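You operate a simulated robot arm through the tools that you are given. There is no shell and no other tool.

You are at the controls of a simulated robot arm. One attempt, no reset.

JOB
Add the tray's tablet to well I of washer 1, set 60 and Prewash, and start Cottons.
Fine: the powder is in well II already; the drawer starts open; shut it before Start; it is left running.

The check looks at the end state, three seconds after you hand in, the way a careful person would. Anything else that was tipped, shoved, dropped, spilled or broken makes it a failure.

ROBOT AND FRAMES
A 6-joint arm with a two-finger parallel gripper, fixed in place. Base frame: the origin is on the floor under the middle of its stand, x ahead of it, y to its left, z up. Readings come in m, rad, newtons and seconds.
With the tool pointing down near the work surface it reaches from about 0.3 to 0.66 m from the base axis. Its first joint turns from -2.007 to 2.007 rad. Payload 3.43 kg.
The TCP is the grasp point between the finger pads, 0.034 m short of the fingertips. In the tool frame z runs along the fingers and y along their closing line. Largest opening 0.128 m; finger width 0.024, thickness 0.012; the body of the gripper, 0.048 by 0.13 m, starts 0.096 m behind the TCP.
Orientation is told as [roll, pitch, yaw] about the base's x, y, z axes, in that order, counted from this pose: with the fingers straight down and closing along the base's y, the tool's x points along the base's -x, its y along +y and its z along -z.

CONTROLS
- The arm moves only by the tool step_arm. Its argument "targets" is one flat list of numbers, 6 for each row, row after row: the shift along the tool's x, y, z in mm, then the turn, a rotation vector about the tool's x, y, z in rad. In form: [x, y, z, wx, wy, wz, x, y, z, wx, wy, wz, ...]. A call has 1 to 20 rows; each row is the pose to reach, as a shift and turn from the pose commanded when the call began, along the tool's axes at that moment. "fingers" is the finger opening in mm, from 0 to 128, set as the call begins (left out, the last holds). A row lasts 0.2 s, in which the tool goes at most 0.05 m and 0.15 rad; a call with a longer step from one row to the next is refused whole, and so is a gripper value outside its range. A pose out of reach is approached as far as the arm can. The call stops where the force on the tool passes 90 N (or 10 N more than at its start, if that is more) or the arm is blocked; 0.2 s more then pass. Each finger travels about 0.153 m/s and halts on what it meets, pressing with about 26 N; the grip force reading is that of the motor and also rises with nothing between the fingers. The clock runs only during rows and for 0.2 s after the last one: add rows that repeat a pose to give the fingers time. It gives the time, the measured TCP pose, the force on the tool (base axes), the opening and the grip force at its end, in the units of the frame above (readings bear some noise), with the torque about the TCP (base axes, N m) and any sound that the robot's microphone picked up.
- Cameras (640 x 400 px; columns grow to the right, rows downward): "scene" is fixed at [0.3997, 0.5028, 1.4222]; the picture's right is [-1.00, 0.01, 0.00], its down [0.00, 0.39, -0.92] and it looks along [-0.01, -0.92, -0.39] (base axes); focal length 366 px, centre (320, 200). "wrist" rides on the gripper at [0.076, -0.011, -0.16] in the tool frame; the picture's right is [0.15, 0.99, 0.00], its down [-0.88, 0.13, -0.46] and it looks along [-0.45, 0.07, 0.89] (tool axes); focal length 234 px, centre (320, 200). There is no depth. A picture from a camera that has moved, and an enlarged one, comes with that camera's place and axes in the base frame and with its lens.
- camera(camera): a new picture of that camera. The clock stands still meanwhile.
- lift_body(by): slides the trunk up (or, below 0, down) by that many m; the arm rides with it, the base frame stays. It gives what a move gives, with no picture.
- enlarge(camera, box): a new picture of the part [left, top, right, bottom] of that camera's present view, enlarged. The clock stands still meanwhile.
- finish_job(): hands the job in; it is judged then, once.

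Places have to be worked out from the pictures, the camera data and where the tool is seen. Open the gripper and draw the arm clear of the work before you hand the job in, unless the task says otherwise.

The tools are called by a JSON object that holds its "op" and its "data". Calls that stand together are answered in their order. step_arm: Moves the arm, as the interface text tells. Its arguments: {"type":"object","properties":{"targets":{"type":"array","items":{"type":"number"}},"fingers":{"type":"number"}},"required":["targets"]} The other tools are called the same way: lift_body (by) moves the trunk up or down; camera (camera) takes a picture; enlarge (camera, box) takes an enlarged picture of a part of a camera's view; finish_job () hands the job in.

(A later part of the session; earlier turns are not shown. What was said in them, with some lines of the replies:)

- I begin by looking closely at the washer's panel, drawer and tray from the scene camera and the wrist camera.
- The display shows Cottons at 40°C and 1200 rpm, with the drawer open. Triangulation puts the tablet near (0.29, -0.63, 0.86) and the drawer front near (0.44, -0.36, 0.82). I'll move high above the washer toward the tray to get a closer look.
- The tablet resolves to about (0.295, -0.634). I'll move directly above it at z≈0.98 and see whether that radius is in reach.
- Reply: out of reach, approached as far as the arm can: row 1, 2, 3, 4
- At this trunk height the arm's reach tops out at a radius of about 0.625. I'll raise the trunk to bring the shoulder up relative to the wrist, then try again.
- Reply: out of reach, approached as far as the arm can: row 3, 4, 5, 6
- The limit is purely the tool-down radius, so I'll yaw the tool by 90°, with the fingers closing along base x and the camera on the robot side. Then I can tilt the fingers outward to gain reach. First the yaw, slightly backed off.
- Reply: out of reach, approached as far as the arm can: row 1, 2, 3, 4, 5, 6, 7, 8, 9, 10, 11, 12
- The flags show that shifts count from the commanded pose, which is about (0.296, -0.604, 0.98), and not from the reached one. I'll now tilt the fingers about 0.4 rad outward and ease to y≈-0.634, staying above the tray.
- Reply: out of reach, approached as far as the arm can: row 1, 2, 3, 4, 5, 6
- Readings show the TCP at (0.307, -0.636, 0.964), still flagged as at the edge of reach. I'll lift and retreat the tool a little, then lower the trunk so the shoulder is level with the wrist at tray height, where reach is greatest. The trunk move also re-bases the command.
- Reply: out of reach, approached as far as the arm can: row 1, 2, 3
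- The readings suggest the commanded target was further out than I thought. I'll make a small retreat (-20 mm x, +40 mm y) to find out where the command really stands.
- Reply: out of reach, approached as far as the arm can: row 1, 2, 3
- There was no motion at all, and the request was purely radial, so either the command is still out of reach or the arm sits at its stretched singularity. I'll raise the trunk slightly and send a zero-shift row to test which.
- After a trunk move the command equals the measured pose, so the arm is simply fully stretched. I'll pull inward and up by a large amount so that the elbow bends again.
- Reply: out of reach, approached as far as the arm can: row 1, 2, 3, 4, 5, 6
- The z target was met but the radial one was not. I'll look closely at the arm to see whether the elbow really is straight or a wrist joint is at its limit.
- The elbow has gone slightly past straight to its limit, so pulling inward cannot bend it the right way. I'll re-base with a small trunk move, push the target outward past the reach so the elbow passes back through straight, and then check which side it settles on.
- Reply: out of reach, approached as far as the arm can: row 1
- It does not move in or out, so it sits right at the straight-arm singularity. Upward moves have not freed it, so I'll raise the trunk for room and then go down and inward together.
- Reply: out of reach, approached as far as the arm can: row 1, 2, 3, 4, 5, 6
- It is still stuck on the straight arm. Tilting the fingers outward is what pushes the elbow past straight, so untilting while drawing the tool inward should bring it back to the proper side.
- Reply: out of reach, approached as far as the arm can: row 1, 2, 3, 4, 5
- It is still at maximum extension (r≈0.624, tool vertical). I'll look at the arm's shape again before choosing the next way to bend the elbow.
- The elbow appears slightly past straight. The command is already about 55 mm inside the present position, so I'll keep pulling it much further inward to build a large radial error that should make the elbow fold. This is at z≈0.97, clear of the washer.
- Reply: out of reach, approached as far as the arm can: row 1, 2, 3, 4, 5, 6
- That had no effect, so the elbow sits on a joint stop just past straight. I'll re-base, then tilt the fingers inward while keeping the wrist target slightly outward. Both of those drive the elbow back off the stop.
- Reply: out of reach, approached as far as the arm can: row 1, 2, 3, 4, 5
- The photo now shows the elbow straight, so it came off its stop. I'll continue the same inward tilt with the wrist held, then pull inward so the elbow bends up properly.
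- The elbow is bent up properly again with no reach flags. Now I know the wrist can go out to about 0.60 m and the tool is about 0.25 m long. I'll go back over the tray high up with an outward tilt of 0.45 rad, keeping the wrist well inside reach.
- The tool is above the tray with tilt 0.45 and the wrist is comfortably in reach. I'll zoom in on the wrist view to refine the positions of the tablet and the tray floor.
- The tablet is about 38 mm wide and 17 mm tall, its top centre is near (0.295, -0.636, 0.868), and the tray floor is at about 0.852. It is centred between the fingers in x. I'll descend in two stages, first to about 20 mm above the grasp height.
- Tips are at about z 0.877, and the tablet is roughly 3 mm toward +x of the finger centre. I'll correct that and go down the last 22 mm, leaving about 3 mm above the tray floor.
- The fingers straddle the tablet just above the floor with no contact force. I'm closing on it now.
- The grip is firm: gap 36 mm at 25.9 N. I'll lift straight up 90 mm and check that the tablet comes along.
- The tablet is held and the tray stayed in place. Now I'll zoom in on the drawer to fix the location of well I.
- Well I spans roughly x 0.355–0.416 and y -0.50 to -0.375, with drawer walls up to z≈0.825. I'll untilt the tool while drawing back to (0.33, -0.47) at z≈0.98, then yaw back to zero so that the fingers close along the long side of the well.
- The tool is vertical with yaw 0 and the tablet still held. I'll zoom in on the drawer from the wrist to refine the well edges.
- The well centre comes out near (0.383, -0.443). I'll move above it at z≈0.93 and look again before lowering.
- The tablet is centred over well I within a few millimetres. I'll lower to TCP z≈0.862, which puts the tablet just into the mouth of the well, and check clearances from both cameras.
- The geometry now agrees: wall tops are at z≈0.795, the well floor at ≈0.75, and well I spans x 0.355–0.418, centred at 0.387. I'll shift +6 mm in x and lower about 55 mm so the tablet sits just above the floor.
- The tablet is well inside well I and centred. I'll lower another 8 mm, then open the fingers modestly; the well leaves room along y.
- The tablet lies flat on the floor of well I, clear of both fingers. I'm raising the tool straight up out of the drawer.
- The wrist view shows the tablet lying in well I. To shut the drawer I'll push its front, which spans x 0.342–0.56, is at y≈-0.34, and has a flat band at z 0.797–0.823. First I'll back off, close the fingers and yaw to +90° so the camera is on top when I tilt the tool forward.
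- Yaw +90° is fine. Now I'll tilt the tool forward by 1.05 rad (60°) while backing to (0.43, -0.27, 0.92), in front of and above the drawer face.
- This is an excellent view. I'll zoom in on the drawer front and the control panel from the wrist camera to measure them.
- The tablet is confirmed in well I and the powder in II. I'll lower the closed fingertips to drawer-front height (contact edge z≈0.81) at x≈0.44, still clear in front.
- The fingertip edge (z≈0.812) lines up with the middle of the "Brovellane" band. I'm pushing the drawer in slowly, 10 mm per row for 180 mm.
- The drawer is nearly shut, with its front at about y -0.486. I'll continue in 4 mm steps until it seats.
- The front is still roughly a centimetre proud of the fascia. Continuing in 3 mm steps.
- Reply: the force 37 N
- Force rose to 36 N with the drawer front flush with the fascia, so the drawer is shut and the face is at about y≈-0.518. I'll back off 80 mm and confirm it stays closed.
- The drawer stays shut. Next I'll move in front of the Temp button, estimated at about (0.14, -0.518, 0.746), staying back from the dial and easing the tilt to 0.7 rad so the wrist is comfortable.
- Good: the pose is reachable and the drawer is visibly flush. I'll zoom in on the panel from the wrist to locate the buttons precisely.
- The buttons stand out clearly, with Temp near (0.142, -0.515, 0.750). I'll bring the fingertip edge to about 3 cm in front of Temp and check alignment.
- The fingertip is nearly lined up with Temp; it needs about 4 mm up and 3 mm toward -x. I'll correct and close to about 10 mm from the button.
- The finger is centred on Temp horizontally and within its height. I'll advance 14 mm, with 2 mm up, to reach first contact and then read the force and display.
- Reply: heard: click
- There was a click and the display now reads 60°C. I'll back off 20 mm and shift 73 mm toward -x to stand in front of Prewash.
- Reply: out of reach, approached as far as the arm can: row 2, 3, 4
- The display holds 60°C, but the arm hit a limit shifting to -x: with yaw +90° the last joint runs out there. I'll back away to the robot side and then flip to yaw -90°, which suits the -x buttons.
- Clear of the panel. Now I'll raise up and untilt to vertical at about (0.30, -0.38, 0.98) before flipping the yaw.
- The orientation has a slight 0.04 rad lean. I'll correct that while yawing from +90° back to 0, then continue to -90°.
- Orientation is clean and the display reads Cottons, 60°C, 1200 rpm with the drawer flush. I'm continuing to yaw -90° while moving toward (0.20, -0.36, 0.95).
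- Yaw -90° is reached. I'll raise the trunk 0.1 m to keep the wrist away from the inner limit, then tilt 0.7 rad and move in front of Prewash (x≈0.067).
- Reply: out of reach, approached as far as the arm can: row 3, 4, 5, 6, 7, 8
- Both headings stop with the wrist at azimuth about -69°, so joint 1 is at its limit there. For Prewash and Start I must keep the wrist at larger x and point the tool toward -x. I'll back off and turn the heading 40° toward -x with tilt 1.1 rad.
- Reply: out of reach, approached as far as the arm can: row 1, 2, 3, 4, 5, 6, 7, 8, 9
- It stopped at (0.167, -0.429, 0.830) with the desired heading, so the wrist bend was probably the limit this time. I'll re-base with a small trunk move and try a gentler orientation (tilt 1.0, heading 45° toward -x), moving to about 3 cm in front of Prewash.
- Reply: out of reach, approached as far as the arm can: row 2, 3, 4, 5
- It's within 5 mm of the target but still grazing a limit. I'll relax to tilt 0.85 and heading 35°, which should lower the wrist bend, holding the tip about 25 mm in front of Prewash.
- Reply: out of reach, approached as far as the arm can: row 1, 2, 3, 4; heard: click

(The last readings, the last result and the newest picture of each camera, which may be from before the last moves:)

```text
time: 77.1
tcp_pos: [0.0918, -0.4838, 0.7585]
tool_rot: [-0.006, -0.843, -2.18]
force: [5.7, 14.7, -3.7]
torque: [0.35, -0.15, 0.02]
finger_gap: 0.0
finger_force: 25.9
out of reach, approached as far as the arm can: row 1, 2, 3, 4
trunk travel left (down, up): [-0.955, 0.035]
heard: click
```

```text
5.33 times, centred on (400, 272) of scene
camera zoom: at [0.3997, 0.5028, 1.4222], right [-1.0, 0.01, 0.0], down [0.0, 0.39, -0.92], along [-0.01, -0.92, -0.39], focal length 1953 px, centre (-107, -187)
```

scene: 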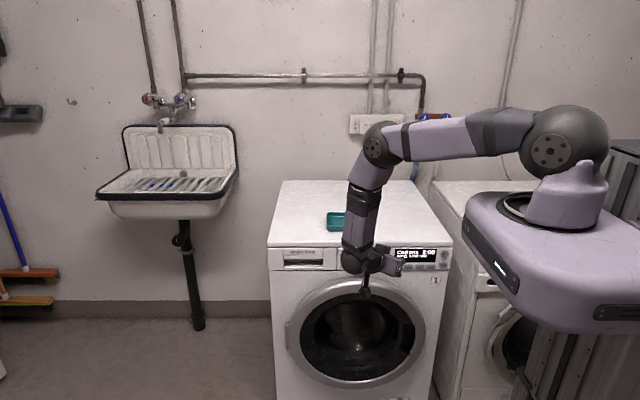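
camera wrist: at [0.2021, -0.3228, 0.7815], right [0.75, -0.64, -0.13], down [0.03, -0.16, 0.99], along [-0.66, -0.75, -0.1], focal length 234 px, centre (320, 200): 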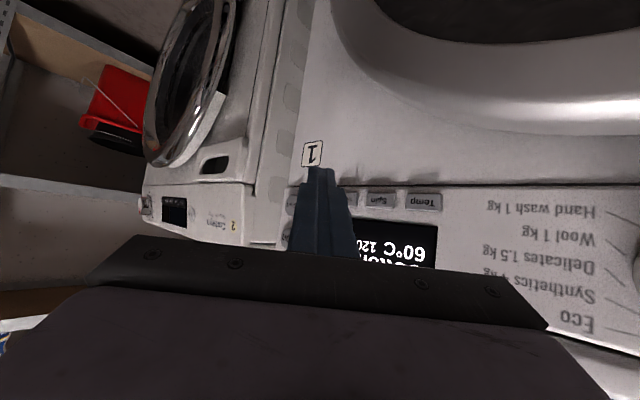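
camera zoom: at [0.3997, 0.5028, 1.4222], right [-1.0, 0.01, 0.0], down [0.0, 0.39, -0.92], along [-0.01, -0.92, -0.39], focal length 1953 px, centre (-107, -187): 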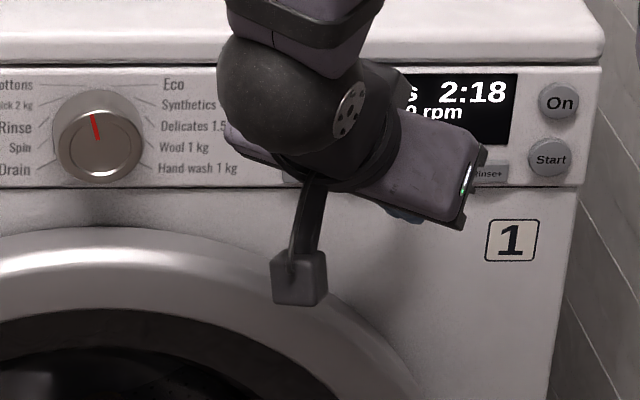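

A click came and the display now shows 2:18 with "Prewa…" under 60°C, so Prewash got pressed as the arm edged forward. I'll withdraw straight out (+y) while unwinding the tool roll, which I now believe was the joint at its limit, and then read the display.

{"op": "step_arm", "data": {"targets": [5.4, -5.7, -6.2, 0, 0, -0.13, 10.8, -11.5, -12.3, 0, 0, -0.27, 16.2, -17.2, -18.5, 0, 0, -0.41, 21.6, -23, -24.7, 0, 0, -0.55, 21.6, -23, -24.7, 0, 0, -0.55], "fingers": 0}}

{"op": "camera", "data": {"camera": "wrist"}}

{"op": "enlarge", "data": {"camera": "scene", "box": [340, 235, 460, 310]}}

```text
time: 78.3
tcp_pos: [0.0901, -0.4499, 0.761]
tool_rot: [-0.52, -0.709, -1.443]
force: [0.4, 0.7, 0.6]
torque: [0.0, -0.01, -0.02]
finger_gap: 0.0001
finger_force: 26.0
trunk travel left (down, up): [-0.955, 0.035]
```

```text
taken
camera wrist: at [0.1407, -0.2907, 0.8214], right [0.88, -0.1, -0.47], down [0.4, -0.41, 0.82], along [-0.27, -0.91, -0.32], focal length 234 px, centre (320, 200)
```

wrist: 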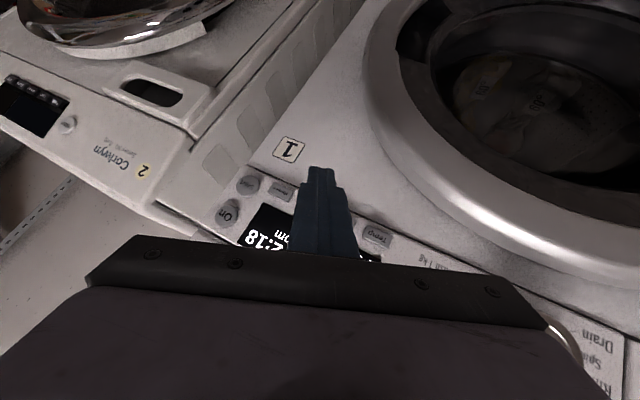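

```text
5.33 times, centred on (400, 272) of scene
camera zoom: at [0.3997, 0.5028, 1.4222], right [-1.0, 0.01, 0.0], down [0.0, 0.39, -0.92], along [-0.01, -0.92, -0.39], focal length 1953 px, centre (-107, -187)
```

zoom: 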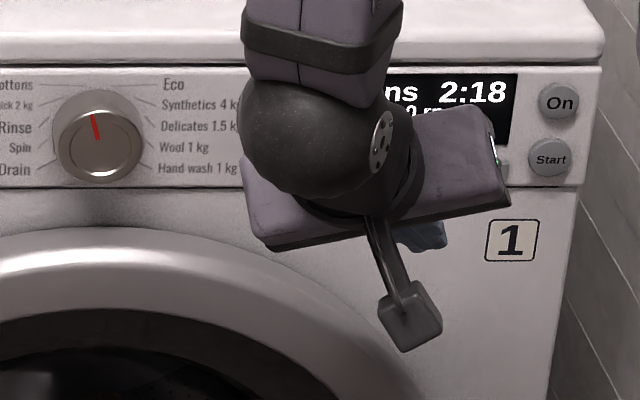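

The withdrawal worked with no flags and the display holds 2:18. I'll continue unwinding the tool roll by the remaining 2.59 rad while backing off a bit more, so the camera ends up on top and that joint is mid-range for Start.

{"op": "step_arm", "data": {"targets": [3.9, 0.4, -11.6, 0, 0, -0.144, 7.8, 0.8, -23.2, 0, 0, -0.288, 11.6, 1.3, -34.8, 0, 0, -0.432, 15.5, 1.7, -46.4, 0, 0, -0.576, 15.5, 1.7, -46.4, 0, 0, -0.72, 15.5, 1.7, -46.4, 0, 0, -0.864, 15.5, 1.7, -46.4, 0, 0, -1.008, 15.5, 1.7, -46.4, 0, 0, -1.152, 15.5, 1.7, -46.4, 0, 0, -1.296, 15.5, 1.7, -46.4, 0, 0, -1.44, 15.5, 1.7, -46.4, 0, 0, -1.584, 15.5, 1.7, -46.4, 0, 0, -1.728, 15.5, 1.7, -46.4, 0, 0, -1.872, 15.5, 1.7, -46.4, 0, 0, -2.016, 15.5, 1.7, -46.4, 0, 0, -2.16, 15.5, 1.7, -46.4, 0, 0, -2.304, 15.5, 1.7, -46.4, 0, 0, -2.448, 15.5, 1.7, -46.4, 0, 0, -2.592, 15.5, 1.7, -46.4, 0, 0, -2.592], "fingers": 0}}

{"op": "camera", "data": {"camera": "wrist"}}

{"op": "camera", "data": {"camera": "scene"}}

```text
time: 82.3
tcp_pos: [0.1115, -0.4085, 0.7836]
tool_rot: [-0.028, 0.849, 0.941]
force: [0.1, 0.7, 0.2]
torque: [-0.03, 0.01, 0.02]
finger_gap: 0.0
finger_force: 25.4
trunk travel left (down, up): [-0.955, 0.035]
```

```text
taken
camera wrist: at [0.1595, -0.3563, 0.945], right [-0.87, 0.49, 0.09], down [0.43, 0.83, -0.36], along [-0.25, -0.28, -0.93], focal length 234 px, centre (320, 200)
```

wrist: 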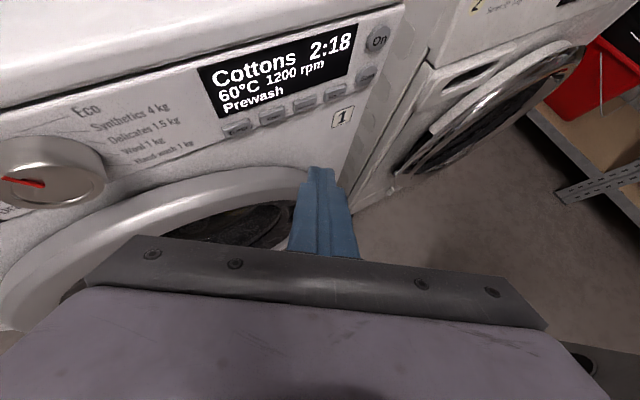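

```text
taken
```

scene: 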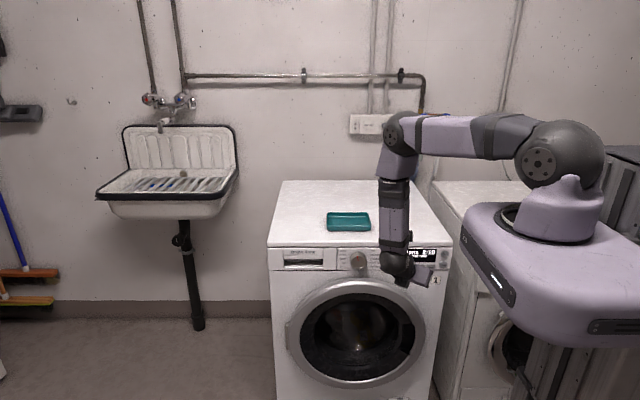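

The display now clearly reads "Cottons 2:18, 60°C 1200 rpm, Prewash", which is exactly the wanted settings. Only Start remains, so I'll zoom in on the Start/On buttons to locate Start.

{"op": "enlarge", "data": {"camera": "wrist", "box": [200, 10, 440, 160]}}

```text
2.67 times, centred on (320, 85) of wrist
camera zoom: at [0.1595, -0.3563, 0.945], right [-0.87, 0.49, 0.09], down [0.43, 0.83, -0.36], along [-0.25, -0.28, -0.93], focal length 624 px, centre (320, 507)
```

zoom: 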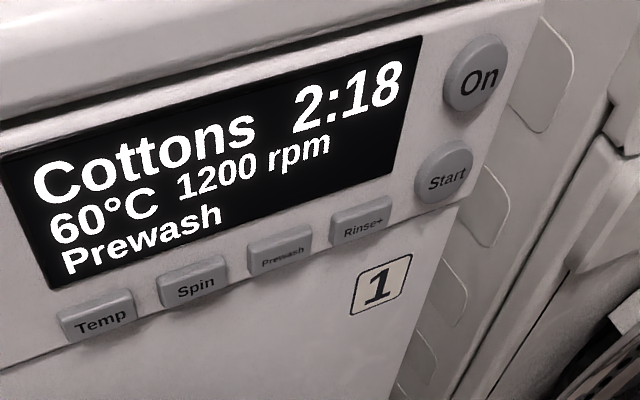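

Start's face centre is near (-0.006, -0.513, 0.762). With the present orientation the joints should have margin, so I'll first move halfway toward it, keeping about 6 cm off the panel, to be sure the pose is reachable.

{"op": "step_arm", "data": {"targets": [12.5, 21.8, 17.4, 0, 0, 0, 24.9, 43.6, 34.7, 0, 0, 0, 24.9, 43.6, 34.7, 0, 0, 0], "fingers": 0}}

```text
time: 83.1
tcp_pos: [0.0523, -0.4165, 0.7777]
tool_rot: [-0.029, 0.85, 0.942]
force: [0.6, -0.8, -0.5]
torque: [0.01, 0.05, 0.02]
finger_gap: 0.0
finger_force: 25.8
trunk travel left (down, up): [-0.955, 0.035]
```

Reachable with no flag. I'll move on to about 3 cm in front of Start.

{"op": "step_arm", "data": {"targets": [16.3, 12, 20, 0, 0, 0, 32.5, 23.9, 39.9, 0, 0, 0, 32.5, 23.9, 39.9, 0, 0, 0], "fingers": 0}}

{"op": "enlarge", "data": {"camera": "wrist", "box": [200, 60, 440, 210]}}

```text
time: 83.9
tcp_pos: [0.0028, -0.4458, 0.7767]
tool_rot: [-0.028, 0.851, 0.941]
force: [0.4, 0.3, -0.3]
torque: [-0.02, -0.02, 0.0]
finger_gap: 0.0003
finger_force: 25.9
trunk travel left (down, up): [-0.955, 0.035]
```

```text
2.67 times, centred on (320, 135) of wrist
camera zoom: at [0.0507, -0.3928, 0.939], right [-0.87, 0.49, 0.09], down [0.43, 0.83, -0.36], along [-0.25, -0.28, -0.93], focal length 624 px, centre (320, 373)
```

zoom: 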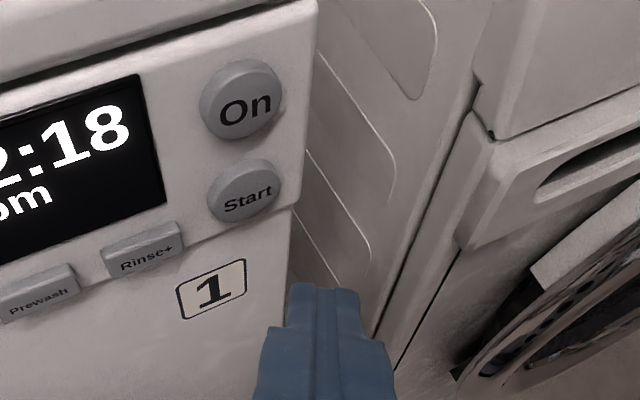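

The leading fingertip corner projects onto the centre of Start, well away from On and Rinse+. I'll advance 32 mm straight at it in 8 mm rows.

{"op": "step_arm", "data": {"targets": [4.9, -5.7, 6.7, 0, 0, 0, 9.7, -11.4, 13.3, 0, 0, 0, 12.7, -14.9, 17.3, 0, 0, 0, 14.2, -16.6, 19.3, 0, 0, 0, 15.6, -18.3, 21.3, 0, 0, 0], "fingers": 0}}

{"op": "enlarge", "data": {"camera": "wrist", "box": [200, 60, 440, 210]}}

```text
time: 85.1
tcp_pos: [0.0027, -0.4787, 0.7735]
tool_rot: [-0.028, 0.849, 0.94]
force: [0.7, -0.1, 0.4]
torque: [0.0, -0.03, 0.01]
finger_gap: 0.0002
finger_force: 25.6
trunk travel left (down, up): [-0.955, 0.035]
```

```text
2.67 times, centred on (320, 135) of wrist
camera zoom: at [0.0505, -0.4259, 0.9351], right [-0.87, 0.49, 0.09], down [0.43, 0.83, -0.36], along [-0.25, -0.28, -0.93], focal length 624 px, centre (320, 373)
```

zoom: 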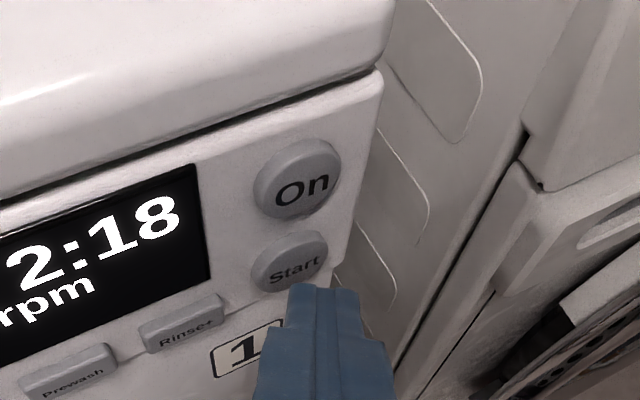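

There's no contact yet; the tip corner is just short of Start's face. I'll advance in 2 mm rows, 4 mm in total.

{"op": "step_arm", "data": {"targets": [1.5, -1.1, 0.9, 0, 0, 0, 2.9, -2.3, 1.8, 0, 0, 0, 2.9, -2.3, 1.8, 0, 0, 0], "fingers": 0}}

{"op": "enlarge", "data": {"camera": "wrist", "box": [200, 60, 440, 210]}}

```text
time: 85.9
tcp_pos: [0.0028, -0.4842, 0.7731]
tool_rot: [-0.029, 0.849, 0.94]
force: [-0.1, 3.5, -1.2]
torque: [0.11, 0.02, -0.03]
finger_gap: 0.0
finger_force: 25.9
trunk travel left (down, up): [-0.955, 0.035]
heard: click
```

```text
2.67 times, centred on (320, 135) of wrist
camera zoom: at [0.05, -0.4302, 0.9355], right [-0.87, 0.49, 0.09], down [0.43, 0.83, -0.36], along [-0.25, -0.28, -0.93], focal length 624 px, centre (320, 373)
```

zoom: 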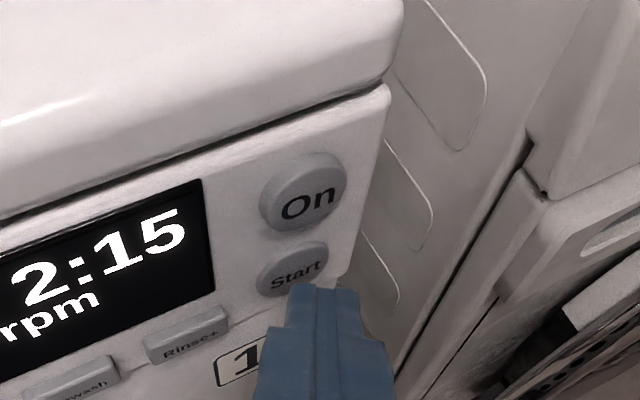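

A click came at Start and the time changed to 2:15. I'll withdraw straight out 60 mm and read the full display.

{"op": "step_arm", "data": {"targets": [-10.7, 11.4, -12.5, 0, 0, 0, -21.4, 22.9, -24.9, 0, 0, 0, -32, 34.3, -37.4, 0, 0, 0, -32, 34.3, -37.4, 0, 0, 0], "fingers": 0}}

{"op": "enlarge", "data": {"camera": "wrist", "box": [120, 30, 420, 200]}}

{"op": "enlarge", "data": {"camera": "scene", "box": [260, 230, 460, 340]}}

```text
time: 86.9
tcp_pos: [0.0027, -0.4241, 0.7725]
tool_rot: [-0.031, 0.85, 0.939]
force: [-0.3, -0.9, 0.6]
torque: [-0.01, 0.01, -0.01]
finger_gap: 0.0
finger_force: 26.5
trunk travel left (down, up): [-0.955, 0.035]
```

```text
2.13 times, centred on (270, 115) of wrist
camera zoom: at [0.0498, -0.3699, 0.9343], right [-0.87, 0.49, 0.09], down [0.43, 0.83, -0.36], along [-0.25, -0.28, -0.93], focal length 500 px, centre (427, 381)
```

zoom: 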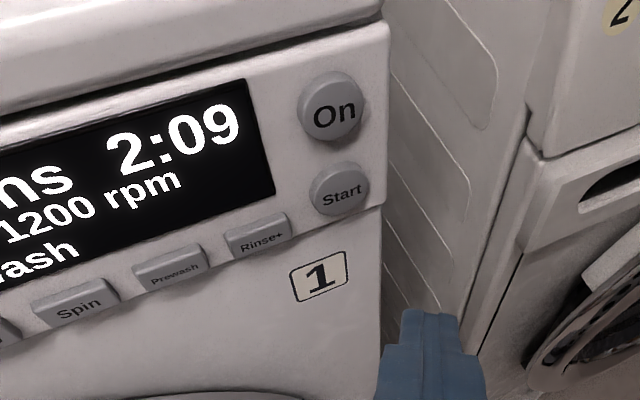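

```text
3.20 times, centred on (360, 285) of scene
camera zoom: at [0.3997, 0.5028, 1.4222], right [-1.0, 0.01, 0.0], down [0.0, 0.39, -0.92], along [-0.01, -0.92, -0.39], focal length 1172 px, centre (192, -72)
```

zoom: 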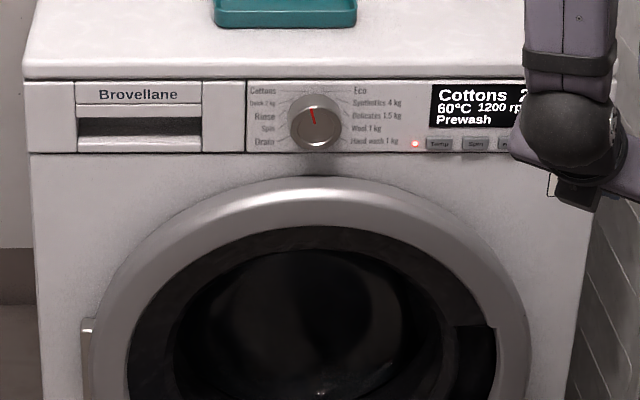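

The washer is running: the red light is on, the drum is turning, the timer is counting down, and the display shows Cottons 60°C 1200 rpm Prewash with the drawer shut. The timer runs quickly, so I'll open the gripper and draw the arm clear in one short move.

{"op": "step_arm", "data": {"targets": [9.5, -21.2, -37.2, 0, 0, 0, 18.9, -42.3, -74.4, 0, 0, 0, 28.4, -63.5, -111.5, 0, 0, 0, 37.8, -84.6, -148.7, 0, 0, 0], "fingers": 60}}

{"op": "camera", "data": {"camera": "scene"}}

{"op": "enlarge", "data": {"camera": "scene", "box": [260, 200, 460, 310]}}

```text
time: 87.9
tcp_pos: [0.1221, -0.3958, 0.9045]
tool_rot: [-0.029, 0.851, 0.941]
force: [0.6, 0.7, 0.2]
torque: [-0.02, 0.03, -0.01]
finger_gap: 0.0599
finger_force: 0.1
trunk travel left (down, up): [-0.955, 0.035]
```

```text
taken
```

scene: 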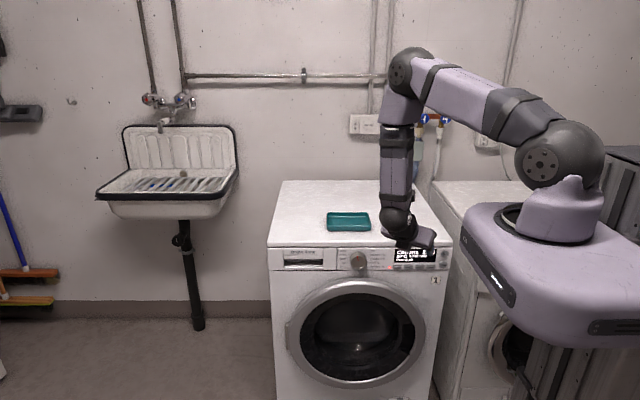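

```text
3.20 times, centred on (360, 255) of scene
camera zoom: at [0.3997, 0.5028, 1.4222], right [-1.0, 0.01, 0.0], down [0.0, 0.39, -0.92], along [-0.01, -0.92, -0.39], focal length 1172 px, centre (192, 24)
```

zoom: 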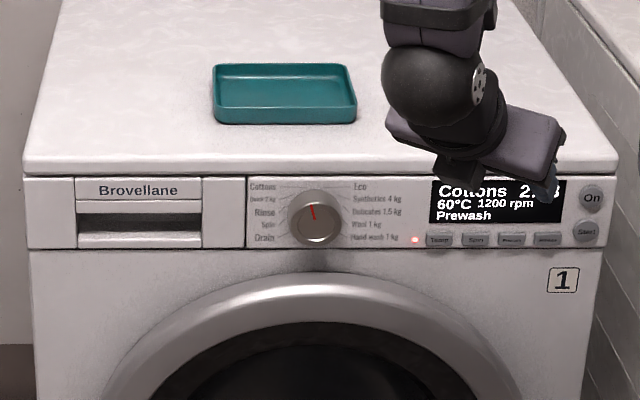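

The display shows Cottons 60°C 1200 rpm Prewash with the run light on, the drawer is flush, and the empty tray is undisturbed. One short lift gives extra clearance before I hand in.

{"op": "step_arm", "data": {"targets": [33.8, -0.9, -29.8, 0, 0, 0, 67.6, -1.7, -59.5, 0, 0, 0], "fingers": 60}}

```text
time: 88.5
tcp_pos: [0.1223, -0.3983, 0.9932]
tool_rot: [-0.027, 0.851, 0.941]
force: [-1.4, -0.4, -0.2]
torque: [-0.05, -0.02, 0.02]
finger_gap: 0.06
finger_force: 0.0
trunk travel left (down, up): [-0.955, 0.035]
```

The arm is clear with the gripper open, and the washer is running with the right settings. I'm handing the job in now.

{"op": "finish_job", "data": {}}

```text
The job is handed in.
```

Washer 1 is running Cottons at 60°C with Prewash on, and I've handed the job in. I don't have the check's result.

- **Tablet:** it lies flat in well I. The powder was still in well II when I last saw the drawer open.
- **Drawer:** I pushed it in until it sat flush with the panel, before pressing Start.
- **Settings:** the display read Cottons, 60°C, 1200 rpm and Prewash. I never touched the dial; Cottons was already selected.
- **Running:** the run light came on, the drum was turning and the timer was counting down from 2:18.
- **Surroundings:** the empty tray stayed where it was, and I saw nothing tipped or spilled. The arm is clear of the washer with the gripper open.

**Accidental Prewash press:** the arm hit a joint limit and drifted forward into the Prewash button before I meant to press it. It clicked once, at about 15 N. The display then showed Prewash on with everything else unchanged, so I left it.

**Fast timer:** the washer's timer runs quickly in this simulation, about six displayed minutes per second. I handed in about three seconds after Start, with roughly two hours still on the display.
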